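You operate a simulated robot arm through the tools that you are given. There is no shell and no other tool.

You are at the controls of a simulated robot arm. One attempt, no reset.

JOB
The printer is out of paper: load the stack from the bench and finish the waiting print.
Fine: push the paper guide back in; leave the printer flap down. Where these are worked on the way, their far stop is far enough and under half their travel is too little: paper guide.

It is judged by the outcome, as a careful person would: the job done as asked, and still so three seconds after it is handed in. It fails if anything else is knocked over, pushed out of place, dropped, spilled or broken.

ROBOT AND FRAMES
A 7-joint arm with a two-finger gripper, fixed in place. Base frame: the origin is at the foot of the arm, x ahead of it, y to its left, z up. Readings come in mm, degrees, newtons and seconds.
With the tool pointing down near the work surface it reaches from about 300 to 740 mm from the base axis. Its first joint turns from -166.0 to 166.0 degrees. Payload 2.94 kg.
The TCP is the grasp point between the finger pads, 30 mm short of the fingertips. In the tool frame z runs along the fingers and y along their closing line. The gripper opens to 138 mm. The gripper's body begins 109 mm behind the TCP.
Orientation is told as [roll, pitch, yaw] about the base's x, y, z axes, in that order, counted from this pose: with the fingers straight down and closing along the base's y, the tool's x points along the base's -x, its y along +y and its z along -z.

CONTROLS
- The arm moves only by the tool move_arm. Its argument "increments" is a list of rows, each a list of 7 numbers: the finger opening in mm, from 0 to 138, then the shift along the base's x, y, z in mm, then the turn, a rotation vector about the base's x, y, z in degrees. In form: [[gripper, dx, dy, dz, wx, wy, wz], ...]. A call has 1 to 20 rows; each row shifts and turns the commanded pose from where the row before left it. Each row takes 0.2 s and may step no farther than 50 mm and 8.6 degrees from the row before; otherwise, or with a gripper value out of range, the whole call is refused. Where a pose cannot be reached the arm comes as near as it can. A force on the tool above 90 N (or 10 N above the force at the start of the call, whichever is more), or a blocked arm, ends the call early, and 0.2 s more pass. The fingers move at their own pace and stop on an object; they squeeze with about 37 N. The grip force told is the motor's: it shows also when the fingers shut on nothing. Time passes only in rows, and 0.2 s behind the last, so rows that do not move let the fingers close. It gives the time, the measured TCP pose, the force on the tool (base axes), the opening and the grip force at its end, in the units of the frame above (readings bear some noise), with the torque about the TCP (base axes, N m) and any sound that the robot's microphone picked up, and new pictures: "show" is both (left out), scene, wrist or none.
- Cameras (640 x 400 px; columns grow to the right, rows downward): "scene" is fixed at [41.8, 656.1, 1609.6]; the picture's right is [-1.00, -0.00, 0.00], its down [-0.00, 0.42, -0.91] and it looks along [0.00, -0.91, -0.42] (base axes); focal length 339 px, centre (320, 200). "wrist" rides on the gripper at [71, 19, -146] in the tool frame; the picture's right is [-0.26, 0.96, 0.00], its down [-0.85, -0.23, -0.48] and it looks along [-0.46, -0.12, 0.88] (tool axes); focal length 280 px, centre (320, 200). There is no depth. A picture from a camera that has moved, and an enlarged one, comes with that camera's place and axes in the base frame and with its lens. The place of the scene camera against the robot may be out by one fixed shift of up to 18 mm in any direction.
- lift_body(by): slides the trunk up (or, below 0, down) by that many mm; the arm rides with it, the base frame stays. It gives what a move gives, with no picture.
- zoom(camera, box): a new picture of the part [left, top, right, bottom] of that camera's present view, enlarged. It takes no simulated time.
- job_done(): hands the job in; it is judged then, once.

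Nothing tells you positions but the pictures and the camera data. Unless the task says otherwise, let go and move clear before handing in.

The tools are called as a command line: name --pt "numbers of a row" for each row, then --argument value for the rest, lists and objects as JSON in quotes. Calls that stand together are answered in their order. move_arm: Moves the arm, as the interface text tells. Its arguments: {"type":"object","properties":{"increments":{"type":"array","items":{"type":"array","items":{"type":"number"}}},"show":{"type":"string","enum":["both","scene","wrist","none"]}},"required":["increments"]} The other tools are called the same way: lift_body (by) slides the trunk up or down; zoom (camera, box) takes an enlarged picture of a part of a camera's view; job_done () hands the job in.

At the start:

```text
time_s: 0.0
ee_pos: [377.8, -210.4, 1357.9]
tcp_rot: [0.0, 0.0, 0.0]
wrist_force: [0.6, -0.3, 0.6]
ft_torque: [-0.05, -0.01, 0.01]
width: 137.9
grip_force: 0.1
trunk travel left (down, up): [-425.0, 29.0]
```

scene: 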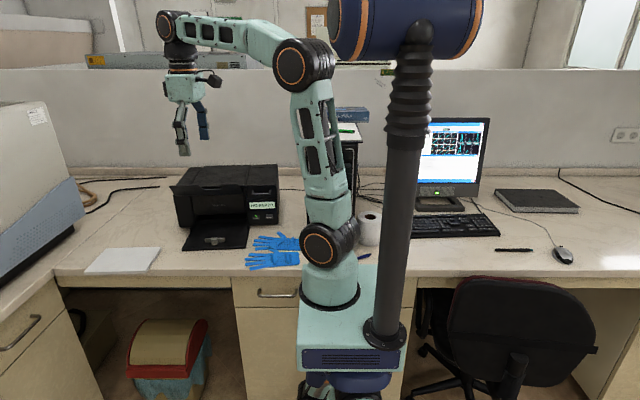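
wrist: 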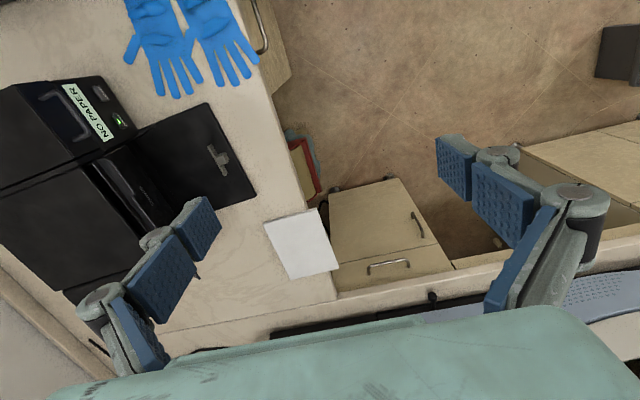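

I see a black printer on the bench showing "NO PAPER", its front flap down with a grey guide on it, and a white paper stack on the bench beside it. I'll zoom in to see the details before moving.

zoom --camera "scene" --box '[70, 150, 310, 300]'

zoom --camera "wrist" --box '[0, 60, 350, 290]'

zoom --camera "scene" --box '[170, 190, 290, 265]'

```text
2.67 times, centred on (190, 225) of scene
camera zoom: at [41.8, 656.1, 1609.6], right [-1.0, 0.0, 0.0], down [0.0, 0.42, -0.91], along [0.0, -0.91, -0.42], focal length 905 px, centre (667, 133)
```

zoom: 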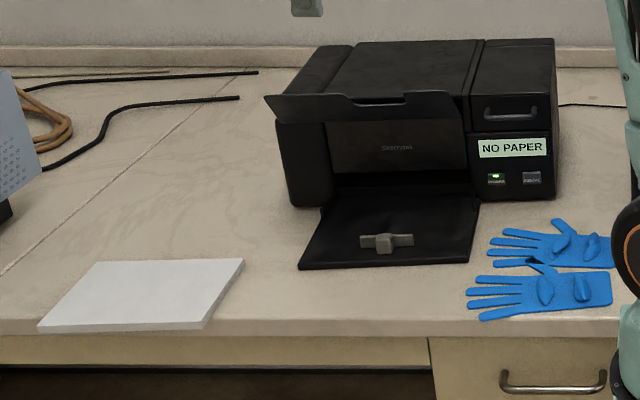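

```text
1.74 times, centred on (175, 175) of wrist
camera zoom: at [305.5, -191.8, 1503.4], right [0.26, 0.96, 0.0], down [0.85, -0.23, 0.48], along [0.46, -0.12, -0.88], focal length 488 px, centre (572, 244)
```

zoom: 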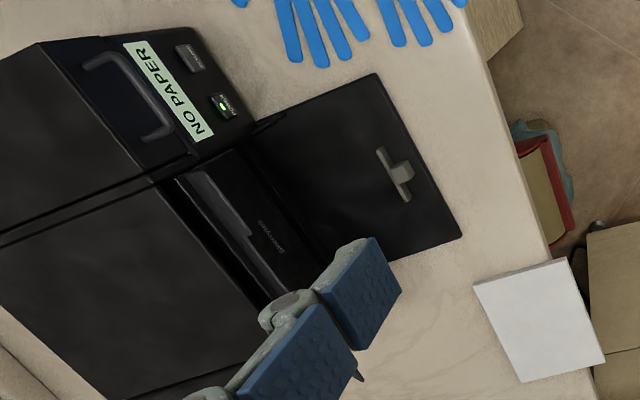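

```text
5.33 times, centred on (230, 228) of scene
camera zoom: at [41.8, 656.1, 1609.6], right [-1.0, 0.0, 0.0], down [0.0, 0.42, -0.91], along [0.0, -0.91, -0.42], focal length 1810 px, centre (800, 53)
```

zoom: 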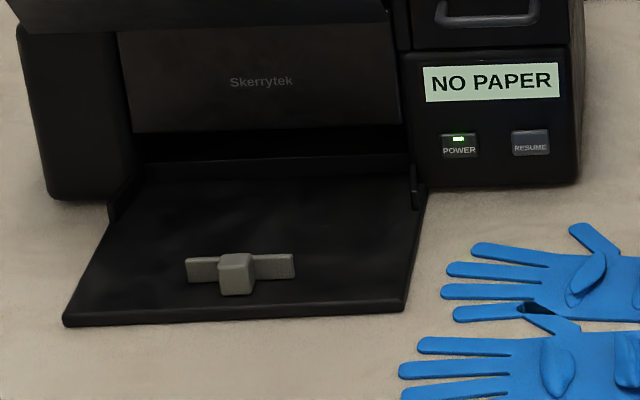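

The stack top works out at about z≈925, with x about 630–825 and y about -275 to -420. The printer front is near y≈-590 and its flap reaches to about y≈-410. I'll move the wrist camera over this area for a closer look.

move_arm --pt "138 30 -15 -25 0 0 0" --pt "138 30 -15 -25 0 0 0" --pt "138 30 -15 -25 0 0 0" --pt "138 30 -15 -25 0 0 0" --pt "138 30 -15 -25 0 0 0" --pt "138 30 -15 -25 0 0 0" --show "both"

```text
time_s: 1.4
ee_pos: [561.9, -302.8, 1207.8]
tcp_rot: [0.0, 0.1, 0.0]
wrist_force: [1.2, -0.7, -0.4]
ft_torque: [0.01, 0.02, 0.02]
width: 137.8
grip_force: 0.0
trunk travel left (down, up): [-425.0, 29.0]
camera wrist: at [488.3, -283.5, 1352.2], right [0.26, 0.97, 0.0], down [0.85, -0.23, 0.48], along [0.46, -0.12, -0.88], focal length 280 px, centre (320, 200)
```

scene: 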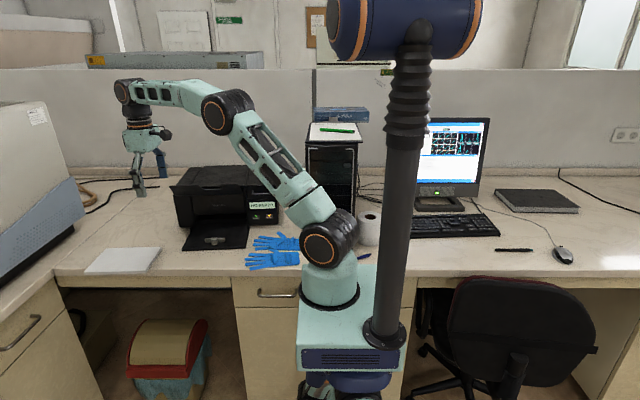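
wrist: 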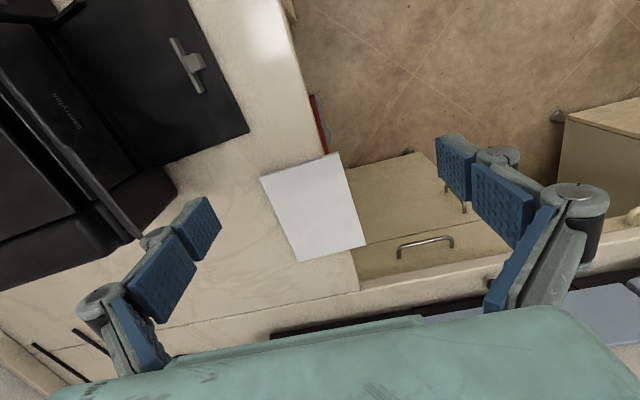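

The stack seems to sit at or slightly over the front edge of the bench. I'll zoom in on both the stack and the guide.

zoom --camera "wrist" --box '[230, 130, 400, 280]'

zoom --camera "wrist" --box '[40, 0, 260, 180]'

zoom --camera "scene" --box '[70, 230, 180, 290]'

zoom --camera "scene" --box '[180, 215, 250, 255]'

```text
2.67 times, centred on (315, 205) of wrist
camera zoom: at [488.3, -283.5, 1352.2], right [0.26, 0.97, 0.0], down [0.85, -0.23, 0.48], along [0.46, -0.12, -0.88], focal length 748 px, centre (333, 187)
```

zoom: 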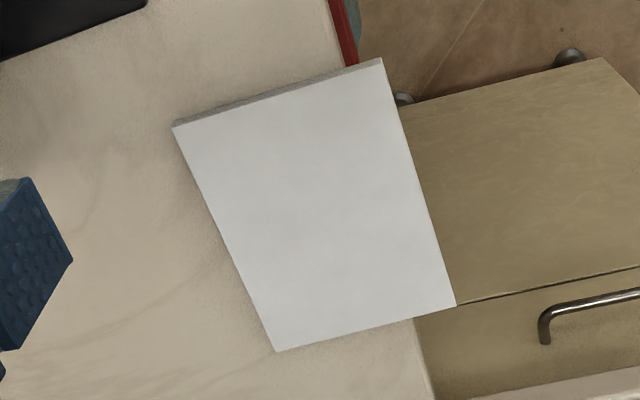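

```text
2.22 times, centred on (150, 90) of wrist
camera zoom: at [488.3, -283.5, 1352.2], right [0.26, 0.97, 0.0], down [0.85, -0.23, 0.48], along [0.46, -0.12, -0.88], focal length 623 px, centre (698, 444)
```

zoom: 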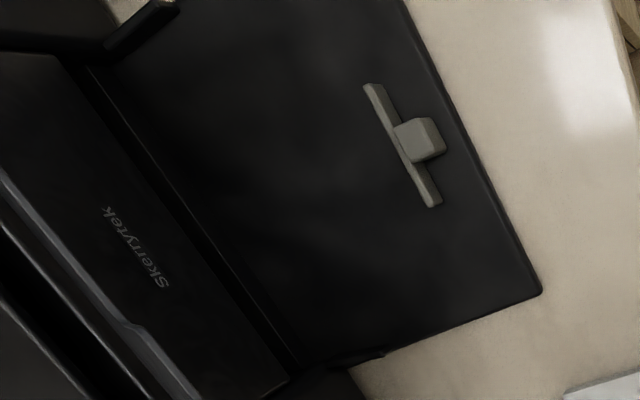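

```text
5.82 times, centred on (125, 260) of scene
camera zoom: at [41.8, 656.1, 1609.6], right [-1.0, 0.0, 0.0], down [0.0, 0.42, -0.91], along [0.0, -0.91, -0.42], focal length 1975 px, centre (1454, -149)
```

zoom: 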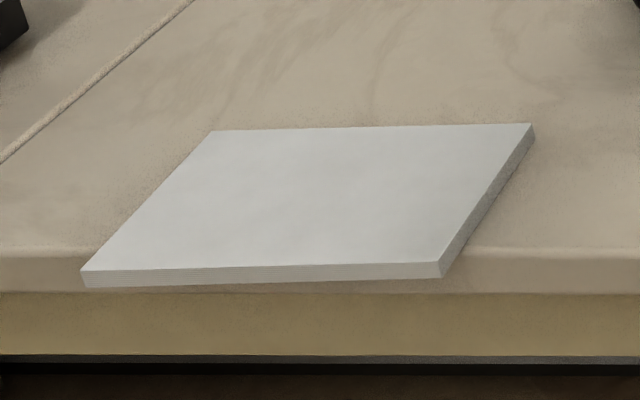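

```text
9.14 times, centred on (215, 235) of scene
camera zoom: at [41.8, 656.1, 1609.6], right [-1.0, 0.0, 0.0], down [0.0, 0.42, -0.91], along [0.0, -0.91, -0.42], focal length 3103 px, centre (1280, -120)
```

zoom: 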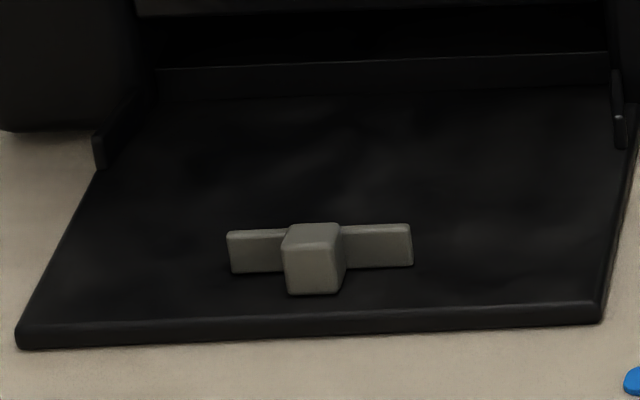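

The stack overhangs the bench front edge by roughly 25–30 mm, so I can pinch it from the front with one finger above and one below. Next I'll tilt the wrist camera to look into the printer throat and at the guide from the front.

move_arm --pt "138 -9 -8 -16 -7.5 0 0" --pt "138 -9 -8 -16 -7.5 0 0" --pt "138 -9 -8 -16 -7.5 0 0" --pt "138 -9 -8 -16 -7.5 0 0" --pt "138 -9 -8 -16 -7.5 0 0" --pt "138 -9 -8 -16 -7.5 0 0" --pt "138 -9 -8 -16 -7.5 0 0" --pt "138 -9 -8 -16 -7.5 0 0" --pt "138 -9 -8 -16 0 0 -7.25" --pt "138 -9 -8 -16 0 0 -7.25" --pt "138 -9 -8 -16 0 0 -7.25" --pt "138 -9 -8 -16 0 0 -7.25" --show "both"

```text
time_s: 4.0
ee_pos: [450.0, -397.4, 1014.7]
tcp_rot: [-60.0, -0.1, -29.1]
wrist_force: [0.3, 0.8, 0.2]
ft_torque: [0.0, 0.01, 0.01]
width: 137.9
grip_force: 0.1
trunk travel left (down, up): [-425.0, 29.0]
camera wrist: at [453.1, -244.5, 1070.8], right [0.46, 0.29, -0.84], down [0.89, -0.15, 0.44], along [0.0, -0.94, -0.33], focal length 280 px, centre (320, 200)
```

scene: 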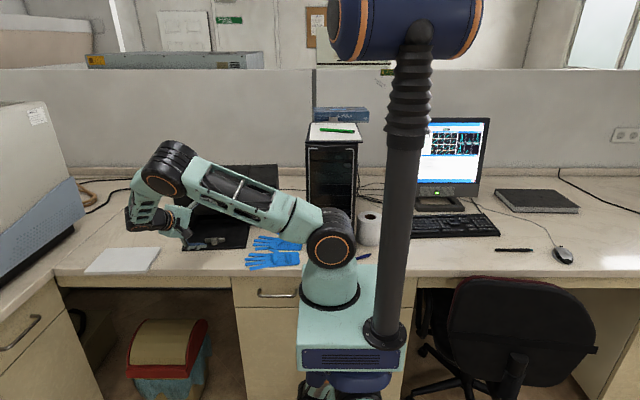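
wrist: 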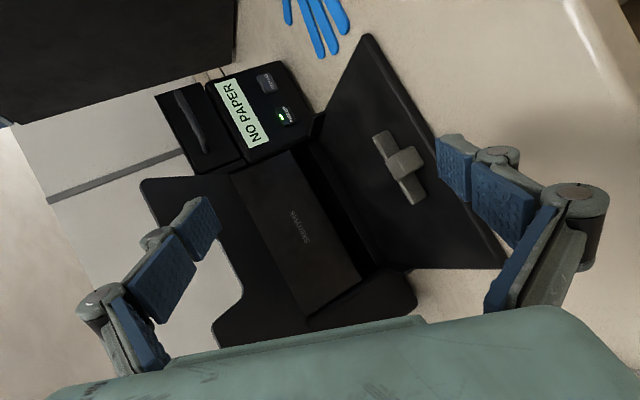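

zoom --camera "wrist" --box '[220, 20, 500, 330]'

zoom --camera "wrist" --box '[300, 30, 460, 230]'

zoom --camera "wrist" --box '[150, 60, 330, 180]'

```text
1.29 times, centred on (360, 175) of wrist
camera zoom: at [453.1, -244.5, 1070.8], right [0.46, 0.29, -0.84], down [0.89, -0.15, 0.44], along [0.0, -0.94, -0.33], focal length 362 px, centre (268, 232)
```

zoom: 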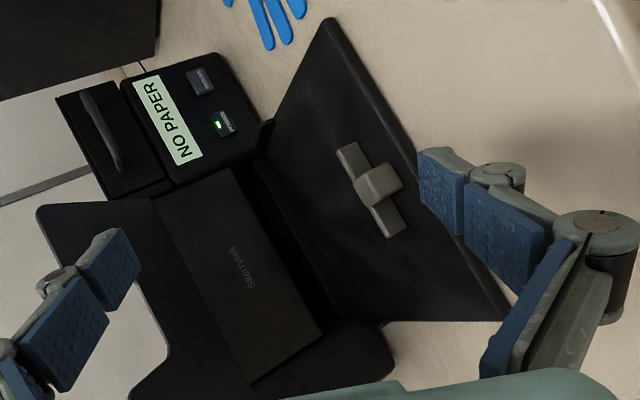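

```text
2.00 times, centred on (380, 130) of wrist
camera zoom: at [453.1, -244.5, 1070.8], right [0.46, 0.29, -0.84], down [0.89, -0.15, 0.44], along [0.0, -0.94, -0.33], focal length 561 px, centre (200, 340)
```

zoom: 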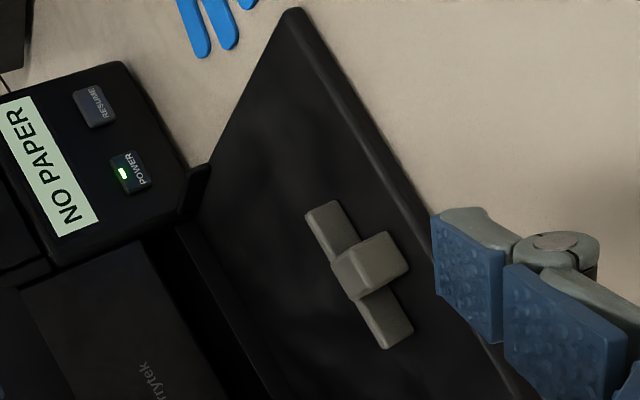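

```text
3.33 times, centred on (240, 120) of wrist
camera zoom: at [453.1, -244.5, 1070.8], right [0.46, 0.29, -0.84], down [0.89, -0.15, 0.44], along [0.0, -0.94, -0.33], focal length 935 px, centre (587, 467)
```

zoom: 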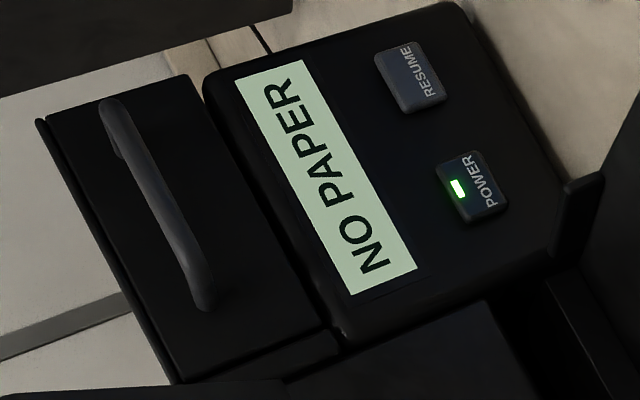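

zoom --camera "scene" --box '[190, 195, 254, 235]'

zoom --camera "wrist" --box '[290, 140, 420, 290]'

zoom --camera "scene" --box '[230, 185, 294, 225]'

```text
10.00 times, centred on (222, 215) of scene
camera zoom: at [41.8, 656.1, 1609.6], right [-1.0, 0.0, 0.0], down [0.0, 0.42, -0.91], along [0.0, -0.91, -0.42], focal length 3394 px, centre (1300, 50)
```

zoom: 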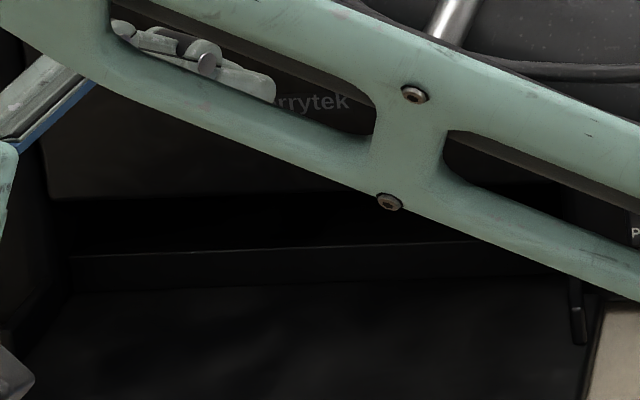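

```text
2.67 times, centred on (355, 215) of wrist
camera zoom: at [453.1, -244.5, 1070.8], right [0.46, 0.29, -0.84], down [0.89, -0.15, 0.44], along [0.0, -0.94, -0.33], focal length 748 px, centre (227, 160)
```

zoom: 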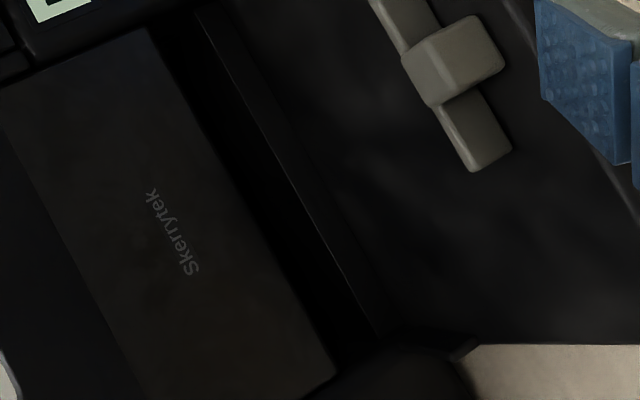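

```text
10.00 times, centred on (262, 205) of scene
camera zoom: at [41.8, 656.1, 1609.6], right [-1.0, 0.0, 0.0], down [0.0, 0.42, -0.91], along [0.0, -0.91, -0.42], focal length 3394 px, centre (900, 150)
```

zoom: 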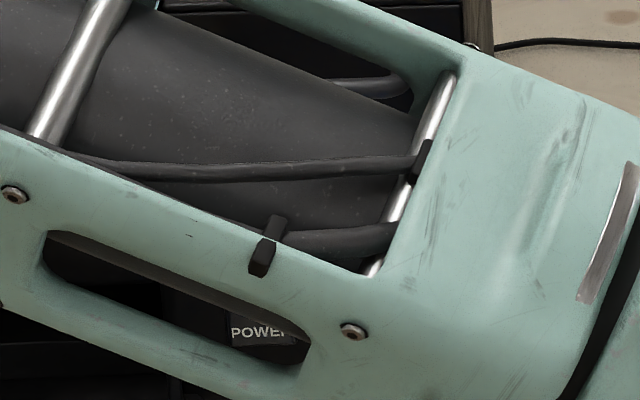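

The flap top comes out at about z≈888 (bench ≈878), so the stack is about 145×204 mm and too wide to grip across. The guide's grey knob is near (461,-465). I'll point the tool down, turn it so the fingers close along x, and hover over the guide to inspect it.

move_arm --pt "138 1 -4 0 6.56 -3.636 0" --pt "138 1 -4 0 6.56 -3.636 0" --pt "138 1 -4 0 6.56 -3.636 0" --pt "138 1 -4 0 6.56 -3.636 0" --pt "138 1 -4 0 6.56 -3.636 0" --pt "138 1 -4 0 6.56 -3.636 0" --pt "138 1 -4 0 6.56 -3.636 0" --pt "138 1 -4 0 6.56 -3.636 0" --pt "138 0 -4 0 0 0 -7.0" --pt "138 0 -4 0 0 0 -7.0" --pt "138 0 -4 0 0 0 -7.0" --pt "138 0 -4 0 0 0 -7.0" --pt "138 0 -4 0 0 0 -7.0" --pt "138 0 -4 0 0 0 -7.0" --pt "138 0 -4 0 0 0 -7.0" --pt "138 0 -4 0 0 0 -7.0" --show "both"

```text
time_s: 7.4
ee_pos: [457.1, -461.5, 1015.6]
tcp_rot: [-0.1, 0.1, -85.2]
wrist_force: [0.0, -0.5, -0.2]
ft_torque: [0.01, 0.02, -0.02]
width: 138.0
grip_force: 0.0
trunk travel left (down, up): [-425.0, 29.0]
camera wrist: at [469.3, -389.0, 1161.5], right [0.98, -0.18, 0.0], down [-0.16, -0.87, 0.48], along [-0.09, -0.47, -0.88], focal length 280 px, centre (320, 200)
```

scene: 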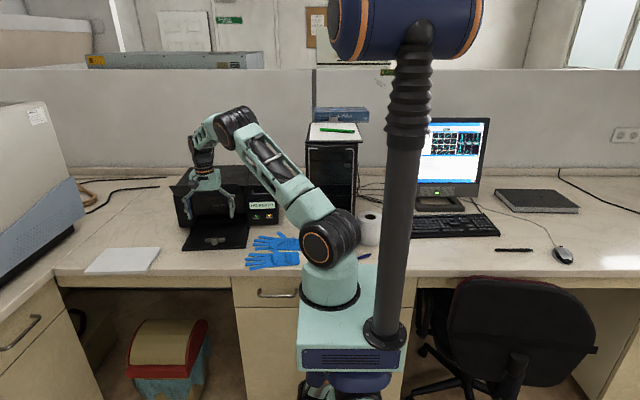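
wrist: 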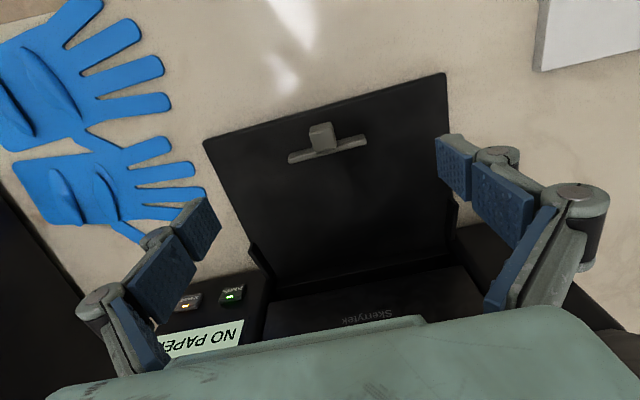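

zoom --camera "wrist" --box '[190, 60, 470, 235]'

zoom --camera "wrist" --box '[270, 105, 390, 180]'

zoom --camera "wrist" --box '[150, 230, 470, 360]'

```text
2.29 times, centred on (330, 148) of wrist
camera zoom: at [469.3, -389.0, 1161.5], right [0.98, -0.18, 0.0], down [-0.16, -0.87, 0.48], along [-0.09, -0.47, -0.88], focal length 641 px, centre (297, 320)
```

zoom: 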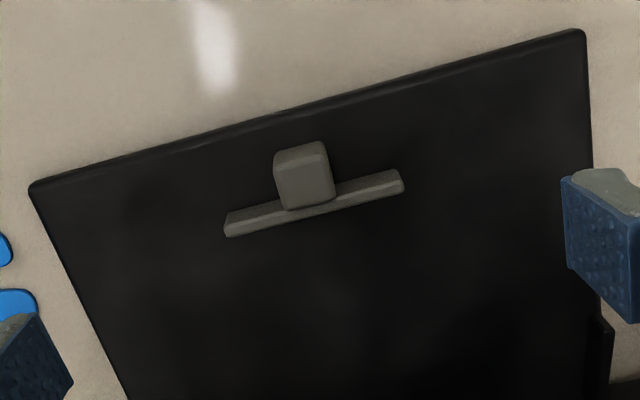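

```text
5.33 times, centred on (330, 142) of wrist
camera zoom: at [469.3, -389.0, 1161.5], right [0.98, -0.18, 0.0], down [-0.16, -0.87, 0.48], along [-0.09, -0.47, -0.88], focal length 1495 px, centre (267, 507)
```

zoom: 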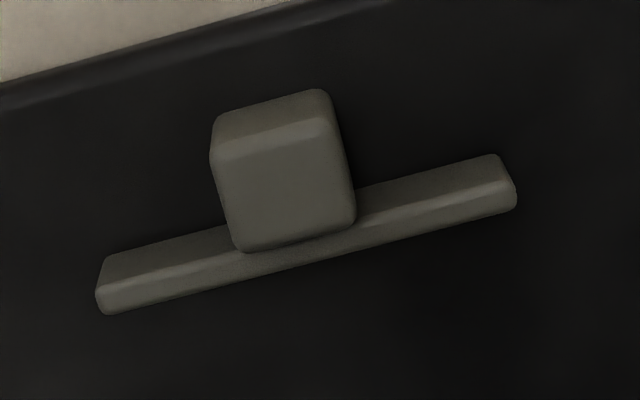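

```text
2.00 times, centred on (310, 295) of wrist
camera zoom: at [469.3, -389.0, 1161.5], right [0.98, -0.18, 0.0], down [-0.16, -0.87, 0.48], along [-0.09, -0.47, -0.88], focal length 561 px, centre (340, 10)
```

zoom: 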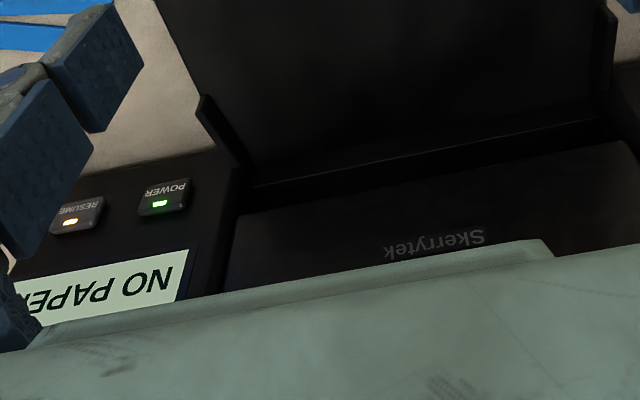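

The guide's knob is about 20×20 mm at roughly (460,-464) with its top near z≈908. I'll open the fingers to 50 mm, come down around it, grip it and pull gently outward to learn whether the guide is already out.

move_arm --pt "60 1.5 2 -20 0 0 0" --pt "60 1.5 2 -20 0 0 0" --pt "60 0 0 -20 0 0 0" --pt "60 0 0 -10 0 0 0" --pt "60 0 0 -8 0 0 0" --show "wrist"

```text
time_s: 8.6
ee_pos: [460.7, -456.2, 937.6]
tcp_rot: [0.0, 0.1, -85.2]
wrist_force: [0.9, 0.1, -0.3]
ft_torque: [0.03, -0.02, -0.01]
width: 59.9
grip_force: 0.1
trunk travel left (down, up): [-425.0, 29.0]
camera wrist: at [471.9, -384.8, 1082.5], right [0.98, -0.18, 0.0], down [-0.16, -0.87, 0.48], along [-0.08, -0.47, -0.88], focal length 280 px, centre (320, 200)
```

wrist: 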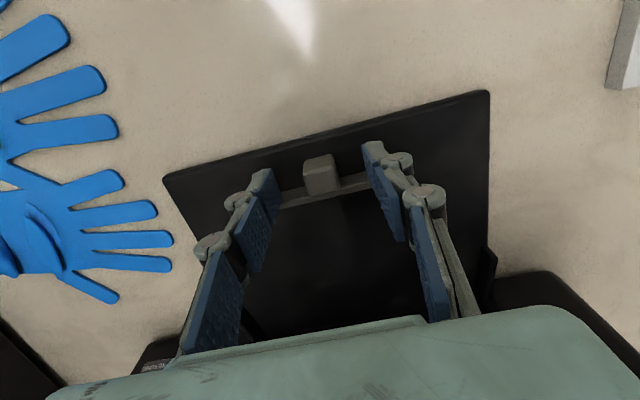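

zoom --camera "wrist" --box '[220, 110, 440, 250]'

```text
2.86 times, centred on (330, 180) of wrist
camera zoom: at [471.9, -384.8, 1082.5], right [0.98, -0.18, 0.0], down [-0.16, -0.87, 0.48], along [-0.08, -0.47, -0.88], focal length 801 px, centre (291, 257)
```

zoom: 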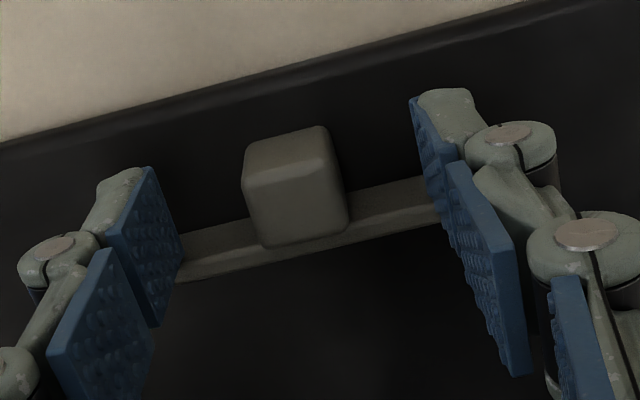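

move_arm --pt "60 -1 0 -5 0 0 0" --pt "60 0 0 -5 0 0 0" --pt "60 0 0 -4 0 0 0" --pt "10 0 0 0 0 0 0" --pt "10 0 0 0 0 0 0" --pt "10 0 0 0 0 0 0" --show "wrist"

```text
time_s: 10.0
ee_pos: [460.1, -456.2, 924.0]
tcp_rot: [-0.1, 0.1, -85.0]
wrist_force: [2.1, 1.8, -0.4]
ft_torque: [-0.12, -0.06, 0.01]
width: 21.0
grip_force: 45.1
trunk travel left (down, up): [-425.0, 29.0]
camera wrist: at [471.7, -384.3, 1068.7], right [0.98, -0.18, 0.0], down [-0.16, -0.87, 0.48], along [-0.08, -0.47, -0.88], focal length 280 px, centre (320, 200)
```

wrist: 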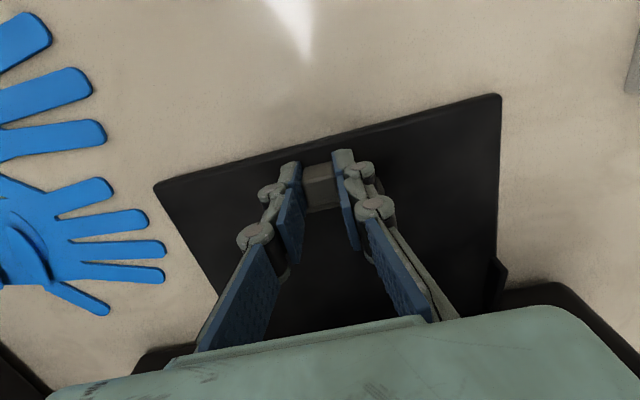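

The knob is gripped at 21 mm. I'll pull it outward in small steps while watching the force.

move_arm --pt "10 -0.2 2.5 0 0 0 0" --pt "10 -0.2 2.5 0 0 0 0" --pt "10 -0.2 2.5 0 0 0 0" --show "wrist"

```text
time_s: 10.8
ee_pos: [458.8, -449.8, 923.6]
tcp_rot: [0.0, 0.1, -85.0]
wrist_force: [2.5, -0.4, 1.3]
ft_torque: [-0.5, -0.12, -0.04]
width: 20.7
grip_force: 45.3
trunk travel left (down, up): [-425.0, 29.0]
camera wrist: at [471.2, -377.0, 1068.7], right [0.98, -0.18, 0.0], down [-0.16, -0.87, 0.48], along [-0.08, -0.47, -0.88], focal length 280 px, centre (320, 200)
```

wrist: 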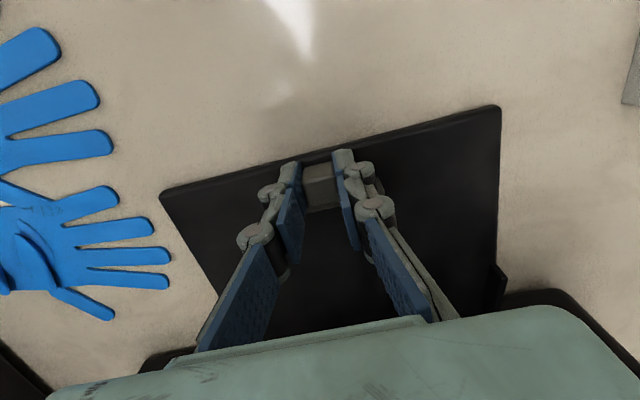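

The guide is moving outward easily, so it was not at its outer stop. I'll keep pulling until it stops.

move_arm --pt "10 -0.2 3 0 0 0 0" --pt "10 -0.2 3 0 0 0 0" --pt "10 -0.2 3 0 0 0 0" --pt "10 -0.2 3 0 0 0 0" --show "wrist"

```text
time_s: 11.8
ee_pos: [458.4, -436.9, 923.4]
tcp_rot: [-0.1, 0.0, -85.0]
wrist_force: [3.9, -0.5, 0.1]
ft_torque: [-0.4, -0.17, 0.01]
width: 20.8
grip_force: 44.6
trunk travel left (down, up): [-425.0, 29.0]
camera wrist: at [470.1, -365.2, 1068.7], right [0.98, -0.18, 0.0], down [-0.16, -0.87, 0.48], along [-0.08, -0.47, -0.88], focal length 280 px, centre (320, 200)
```

wrist: 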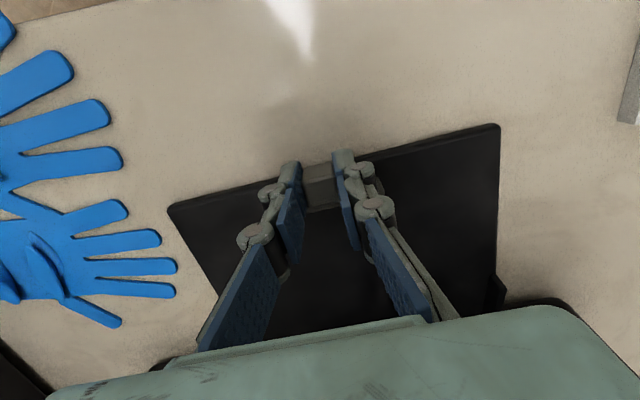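

move_arm --pt "10 -0.2 3 0 0 0 0" --pt "10 -0.2 3 0 0 0 0" --pt "10 -0.2 3 0 0 0 0" --pt "10 -0.2 3 0 0 0 0" --show "wrist"

```text
time_s: 12.8
ee_pos: [457.5, -426.2, 924.0]
tcp_rot: [0.0, -0.1, -85.1]
wrist_force: [4.2, -4.3, -2.0]
ft_torque: [0.57, -0.03, 0.08]
width: 21.0
grip_force: 45.1
trunk travel left (down, up): [-425.0, 29.0]
camera wrist: at [469.2, -353.9, 1068.7], right [0.98, -0.18, 0.0], down [-0.16, -0.86, 0.48], along [-0.08, -0.47, -0.88], focal length 280 px, centre (320, 200)
```

wrist: 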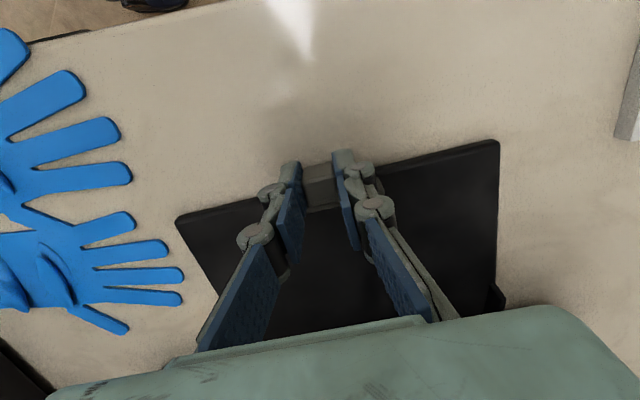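

move_arm --pt "10 -0.2 2 0 0 0 0" --pt "10 -0.2 2 0 0 0 0" --show "wrist"

```text
time_s: 13.4
ee_pos: [457.8, -424.0, 923.1]
tcp_rot: [0.1, -0.3, -85.2]
wrist_force: [7.9, -18.8, -2.4]
ft_torque: [-0.27, -0.2, 0.05]
width: 20.9
grip_force: 44.2
trunk travel left (down, up): [-425.0, 29.0]
camera wrist: at [469.0, -352.2, 1068.4], right [0.98, -0.18, 0.0], down [-0.16, -0.86, 0.48], along [-0.08, -0.47, -0.88], focal length 280 px, centre (320, 200)
```

wrist: 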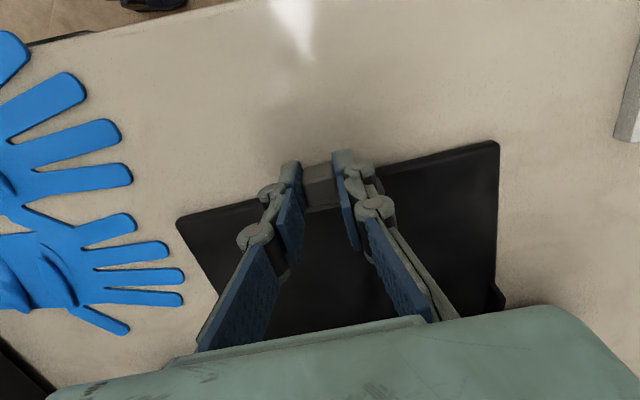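

The outer stop is reached after about 31 mm of travel, so the guide is now fully out. I'll release the knob and rise clear.

move_arm --pt "10 0 -1 0 0 0 0" --pt "50 0 0 0 0 0 0" --pt "50 0 0 0 0 0 0" --pt "50 0 0 15 0 0 0" --pt "50 0 0 25 0 0 0" --pt "50 0 0 40 0 0 0" --pt "100 0 0 40 0 0 0" --show "both"

```text
time_s: 15.0
ee_pos: [456.6, -422.0, 1045.6]
tcp_rot: [-0.1, 0.0, -85.0]
wrist_force: [0.7, 0.3, 0.5]
ft_torque: [0.01, -0.02, 0.0]
width: 100.4
grip_force: 0.3
trunk travel left (down, up): [-425.0, 29.0]
camera wrist: at [467.6, -349.3, 1190.4], right [0.98, -0.18, 0.0], down [-0.16, -0.87, 0.48], along [-0.08, -0.47, -0.88], focal length 280 px, centre (320, 200)
```

scene: 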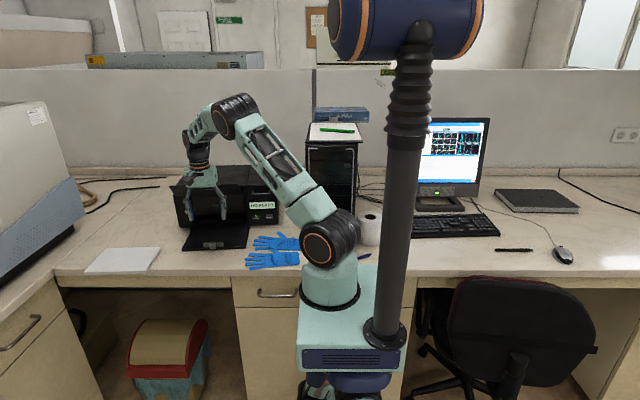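
wrist: 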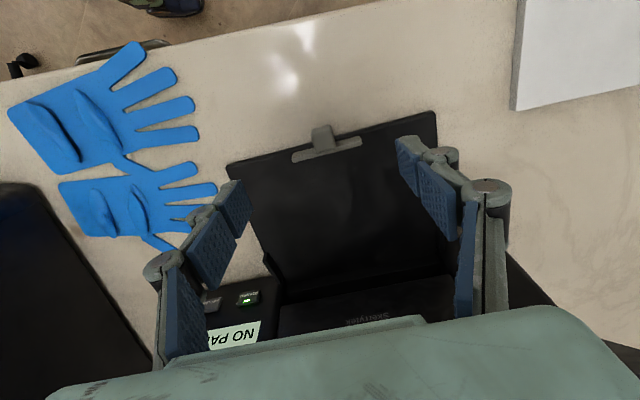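

zoom --camera "wrist" --box '[220, 100, 520, 330]'

zoom --camera "wrist" --box '[260, 240, 460, 330]'

```text
1.74 times, centred on (370, 215) of wrist
camera zoom: at [467.6, -349.3, 1190.4], right [0.98, -0.18, 0.0], down [-0.16, -0.87, 0.48], along [-0.08, -0.47, -0.88], focal length 488 px, centre (233, 174)
```

zoom: 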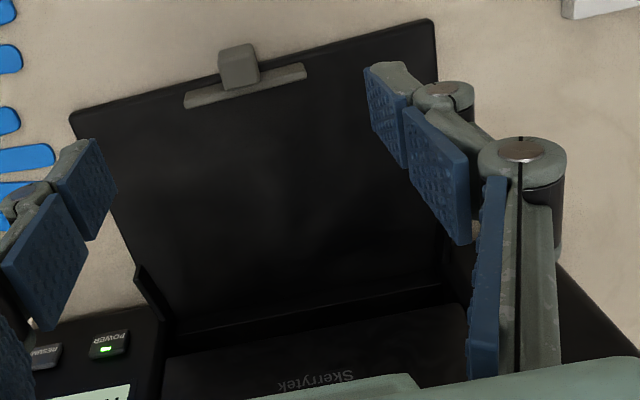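

```text
3.20 times, centred on (360, 285) of wrist
camera zoom: at [467.6, -349.3, 1190.4], right [0.98, -0.18, 0.0], down [-0.16, -0.87, 0.48], along [-0.08, -0.47, -0.88], focal length 897 px, centre (192, -72)
```

zoom: 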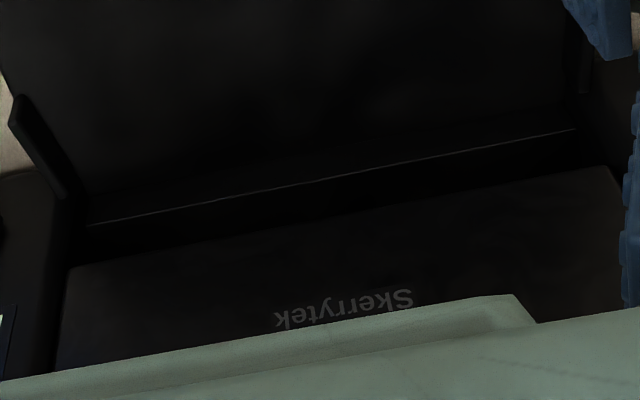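

The guide is now fully out. The flap forms a tray about 155 mm deep to the guide's original position and about 224 mm wide between the cheeks, so the roughly 145×204 mm stack should lie flat between the sill and the guide. I'll move in front of the bench and turn the gripper to point horizontally toward -y with the fingers closing vertically.

move_arm --pt "100 0 15 35 0 0 0" --pt "100 15 24 12 0 0 7.98" --pt "100 17 24 12 0 0 7.98" --pt "100 17 24 12 0 0 7.98" --pt "100 17 24 12 0 0 7.98" --pt "100 17 24 12 0 0 7.98" --pt "100 17 24 10 0 0 7.98" --pt "100 17 24 10 0 0 7.98" --pt "100 17 20 10 0 0 7.98" --pt "100 17 20 10 0 0 7.98" --pt "100 17 20 5 0 0 7.98" --pt "100 17 10 5 0 0 7.98" --show "scene"

move_arm --pt "80 0 0 0 -8.17 -0.4 0" --pt "80 0 0 0 -8.17 -0.4 0" --pt "80 0 0 0 -8.17 -0.4 0" --pt "80 0 0 0 -8.17 -0.4 0" --pt "80 0 0 0 -8.17 -0.4 0" --pt "80 0 0 0 -8.17 -0.4 0" --pt "80 0 0 0 -8.17 -0.4 0" --pt "80 0 0 0 -8.17 -0.4 0" --pt "80 0 0 0 -8.17 -0.4 0" --pt "80 0 0 0 -8.17 -0.4 0" --pt "80 0 0 0 -8.17 -0.4 0" --show "both"

```text
time_s: 17.6
ee_pos: [642.0, -169.2, 1188.9]
tcp_rot: [0.1, 0.0, 2.8]
wrist_force: [0.2, -0.6, -0.4]
ft_torque: [0.01, 0.01, -0.03]
width: 99.9
grip_force: 0.1
trunk travel left (down, up): [-425.0, 29.0]
```

scene: 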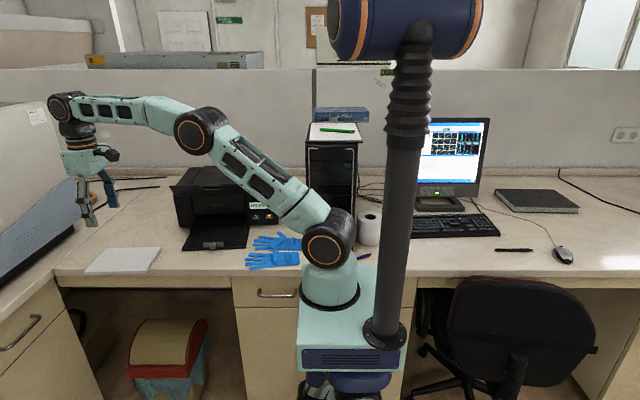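

```text
time_s: 20.0
ee_pos: [641.8, -169.9, 1189.9]
tcp_rot: [-90.1, -0.1, 2.8]
wrist_force: [-0.9, -0.6, 0.1]
ft_torque: [-0.02, -0.01, 0.01]
width: 79.8
grip_force: 0.1
trunk travel left (down, up): [-425.0, 29.0]
camera wrist: at [563.0, -27.9, 1169.1], right [0.26, 0.01, -0.96], down [0.82, 0.52, 0.23], along [0.5, -0.86, 0.13], focal length 280 px, centre (320, 200)
```

scene: 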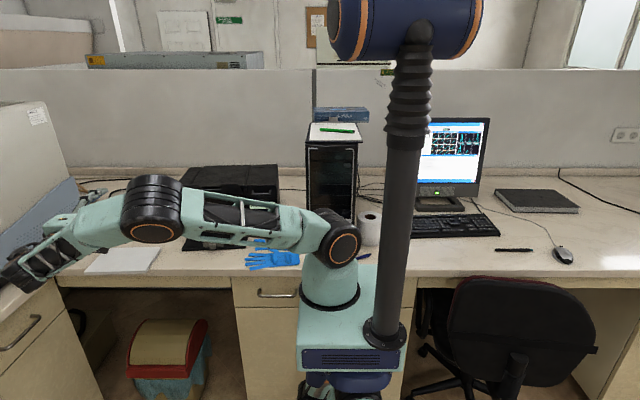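
wrist: 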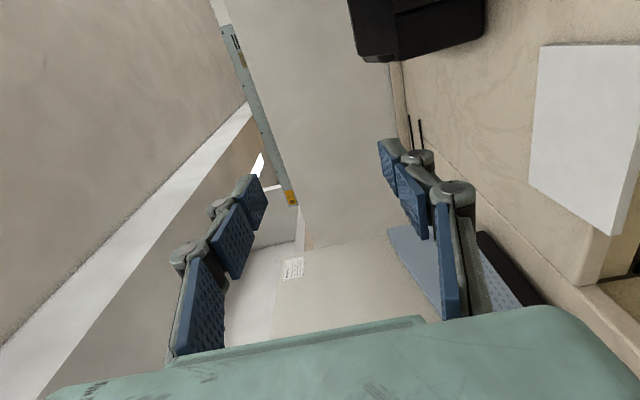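

The horizontal pose was reached cleanly. I'll lower the trunk so the arm has comfortable reach at stack height, then take a closer look.

lift_body --by -150

move_arm --pt "80 20 0 -25 0 0 0" --pt "80 20 0 -25 0 0 0" --pt "80 20 0 -25 0 0 0" --show "both"

```text
time_s: 21.8
ee_pos: [642.4, -169.7, 1039.7]
tcp_rot: [-90.0, -0.1, 2.8]
wrist_force: [-0.2, -0.7, 0.6]
ft_torque: [0.0, 0.04, 0.02]
width: 80.0
grip_force: 0.1
trunk travel left (down, up): [-275.0, 179.0]
```

```text
time_s: 22.6
ee_pos: [703.3, -168.7, 963.4]
tcp_rot: [-90.0, -0.1, 2.9]
wrist_force: [-0.1, 0.5, 0.4]
ft_torque: [0.03, -0.04, 0.03]
width: 79.8
grip_force: 0.1
trunk travel left (down, up): [-275.0, 179.0]
camera wrist: at [623.5, -27.9, 943.4], right [0.26, 0.01, -0.96], down [0.82, 0.52, 0.23], along [0.5, -0.86, 0.12], focal length 280 px, centre (320, 200)
```

scene: 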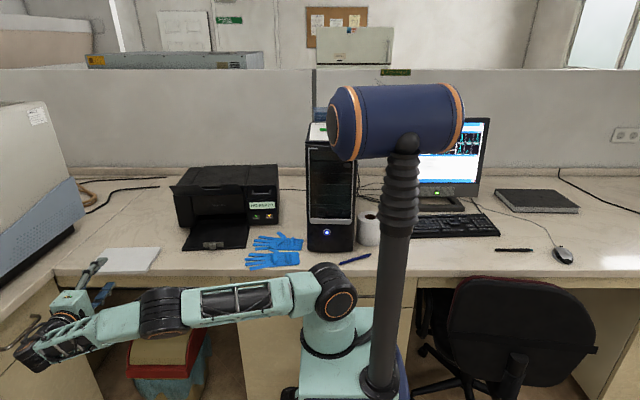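
wrist: 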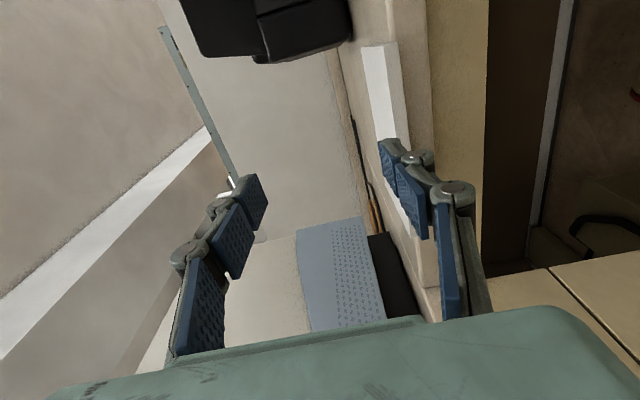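

zoom --camera "wrist" --box '[330, 20, 490, 220]'

zoom --camera "scene" --box '[30, 230, 190, 330]'

```text
2.00 times, centred on (410, 120) of wrist
camera zoom: at [623.5, -27.9, 943.4], right [0.26, 0.01, -0.96], down [0.82, 0.52, 0.23], along [0.5, -0.86, 0.12], focal length 561 px, centre (140, 360)
```

zoom: 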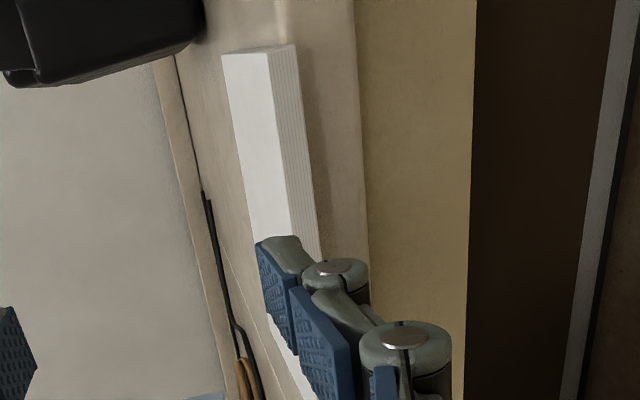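

```text
4.00 times, centred on (110, 280) of scene
camera zoom: at [41.8, 656.1, 1609.6], right [-1.0, 0.0, 0.0], down [0.0, 0.42, -0.91], along [0.0, -0.91, -0.42], focal length 1358 px, centre (1160, -120)
```

zoom: 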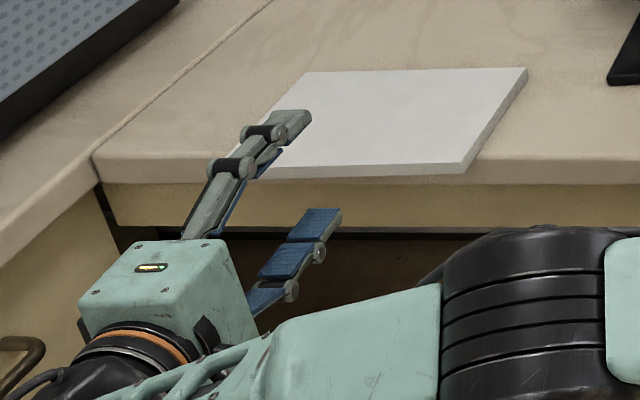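

The stack's front edge is around y≈-292 at x≈722, spanning z≈880.5 to 891.5. I'll line the gripper up in front of it and check before going in.

move_arm --pt "50 5 -15 -20 0 0 0" --pt "50 5 -15 -20 0 0 0" --pt "50 5 -15 -20 0 0 0" --pt "50 4 -20 -17 0 0 0" --show "both"

```text
time_s: 23.6
ee_pos: [720.0, -234.3, 885.7]
tcp_rot: [-89.8, -0.1, 2.8]
wrist_force: [0.2, -0.5, -0.2]
ft_torque: [-0.01, 0.02, 0.04]
width: 50.0
grip_force: 0.1
trunk travel left (down, up): [-275.0, 179.0]
camera wrist: at [641.1, -92.5, 866.1], right [0.26, 0.01, -0.96], down [0.82, 0.52, 0.23], along [0.5, -0.86, 0.12], focal length 280 px, centre (320, 200)
```

scene: 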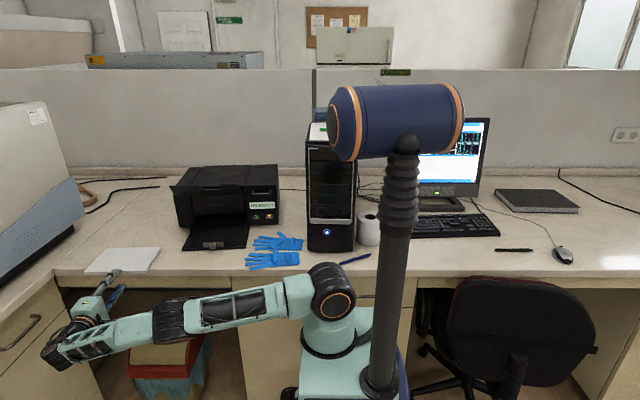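
wrist: 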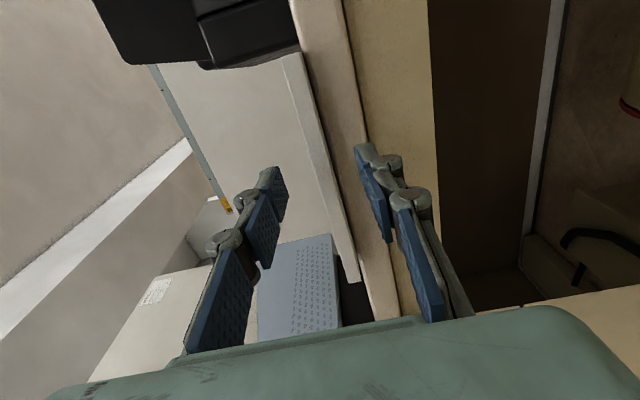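

zoom --camera "wrist" --box '[240, 40, 420, 300]'

zoom --camera "scene" --box '[60, 235, 180, 325]'

```text
1.54 times, centred on (330, 170) of wrist
camera zoom: at [641.1, -92.5, 866.1], right [0.26, 0.01, -0.96], down [0.82, 0.52, 0.23], along [0.5, -0.86, 0.12], focal length 431 px, centre (305, 246)
```

zoom: 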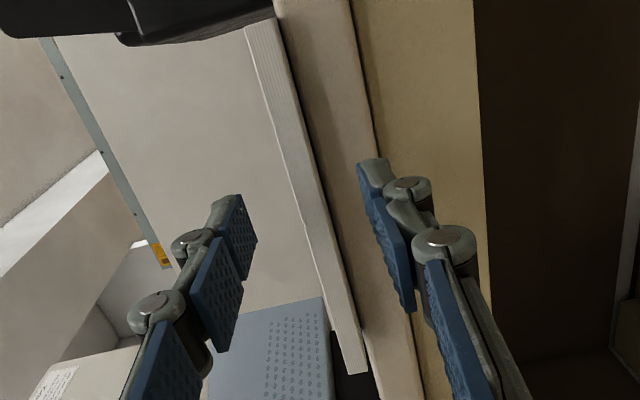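

```text
4.44 times, centred on (120, 280) of scene
camera zoom: at [41.8, 656.1, 1609.6], right [-1.0, 0.0, 0.0], down [0.0, 0.42, -0.91], along [0.0, -0.91, -0.42], focal length 1508 px, centre (1209, -156)
```

zoom: 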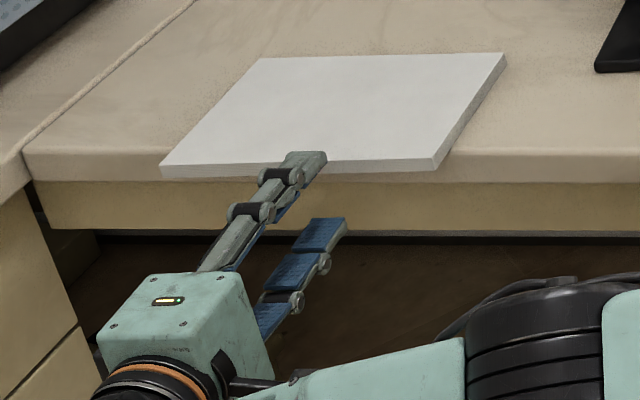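

Alignment looks right: the stack's edge is centred vertically between the fingers. I'll advance slowly until the fingertips are about 20 mm past the edge, just short of the bench front.

move_arm --pt "50 0.5 -10 0 0 0 0" --pt "50 0.5 -10 0 0 0 0" --pt "50 0.5 -10 0 0 0 0" --pt "50 0.5 -10 0 0 0 0" --pt "50 0.3 -6 0 0 0 0" --show "both"

```text
time_s: 24.8
ee_pos: [722.3, -280.0, 888.3]
tcp_rot: [-90.0, 0.0, 2.9]
wrist_force: [0.3, 1.2, 0.5]
ft_torque: [-0.01, 0.0, 0.0]
width: 50.0
grip_force: 0.0
trunk travel left (down, up): [-275.0, 179.0]
camera wrist: at [643.6, -139.2, 867.8], right [0.26, 0.01, -0.96], down [0.82, 0.52, 0.23], along [0.5, -0.86, 0.12], focal length 280 px, centre (320, 200)
```

scene: 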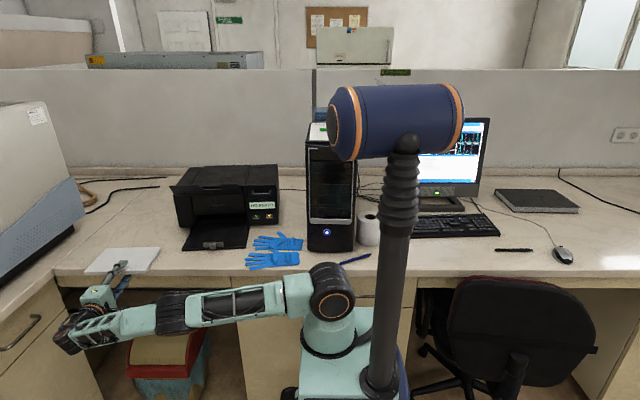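
wrist: 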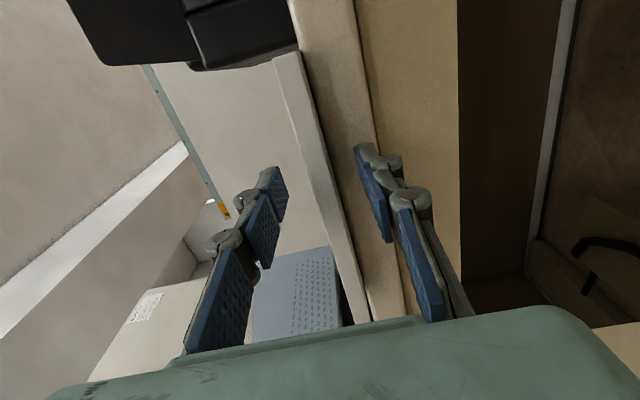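

zoom --camera "wrist" --box '[250, 40, 420, 340]'

zoom --camera "scene" --box '[80, 240, 170, 300]'

```text
1.33 times, centred on (335, 190) of wrist
camera zoom: at [643.6, -139.2, 867.8], right [0.26, 0.01, -0.96], down [0.82, 0.52, 0.23], along [0.5, -0.86, 0.12], focal length 374 px, centre (300, 213)
```

zoom: 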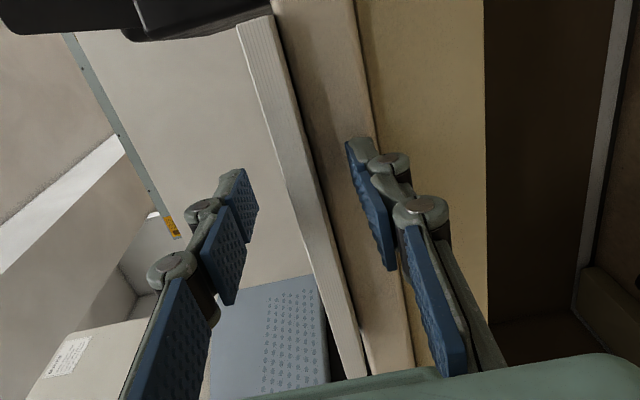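

```text
6.67 times, centred on (125, 270) of scene
camera zoom: at [41.8, 656.1, 1609.6], right [-1.0, 0.0, 0.0], down [0.0, 0.42, -0.91], along [0.0, -0.91, -0.42], focal length 2263 px, centre (1620, -267)
```

zoom: 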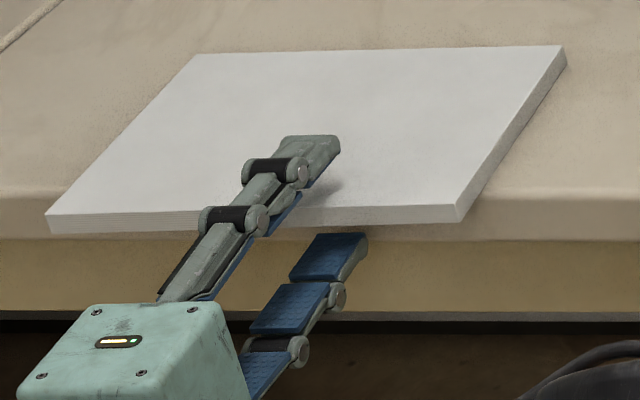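

move_arm --pt "40 0 0 -2 0 0 0" --pt "25 0 0 0 0 0 0" --pt "20 0 0 0 0 0 0" --pt "16 0 0 0 0 0 0" --show "wrist"

```text
time_s: 25.8
ee_pos: [722.4, -280.1, 885.4]
tcp_rot: [-90.0, 0.0, 2.8]
wrist_force: [-0.2, 0.0, -0.4]
ft_torque: [0.02, 0.01, 0.03]
width: 15.9
grip_force: 0.0
trunk travel left (down, up): [-275.0, 179.0]
camera wrist: at [643.7, -139.0, 865.7], right [0.26, 0.01, -0.96], down [0.82, 0.52, 0.23], along [0.5, -0.86, 0.12], focal length 280 px, centre (320, 200)
```

wrist: 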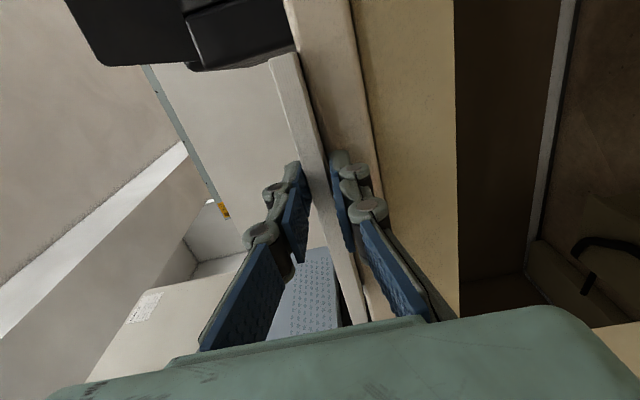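

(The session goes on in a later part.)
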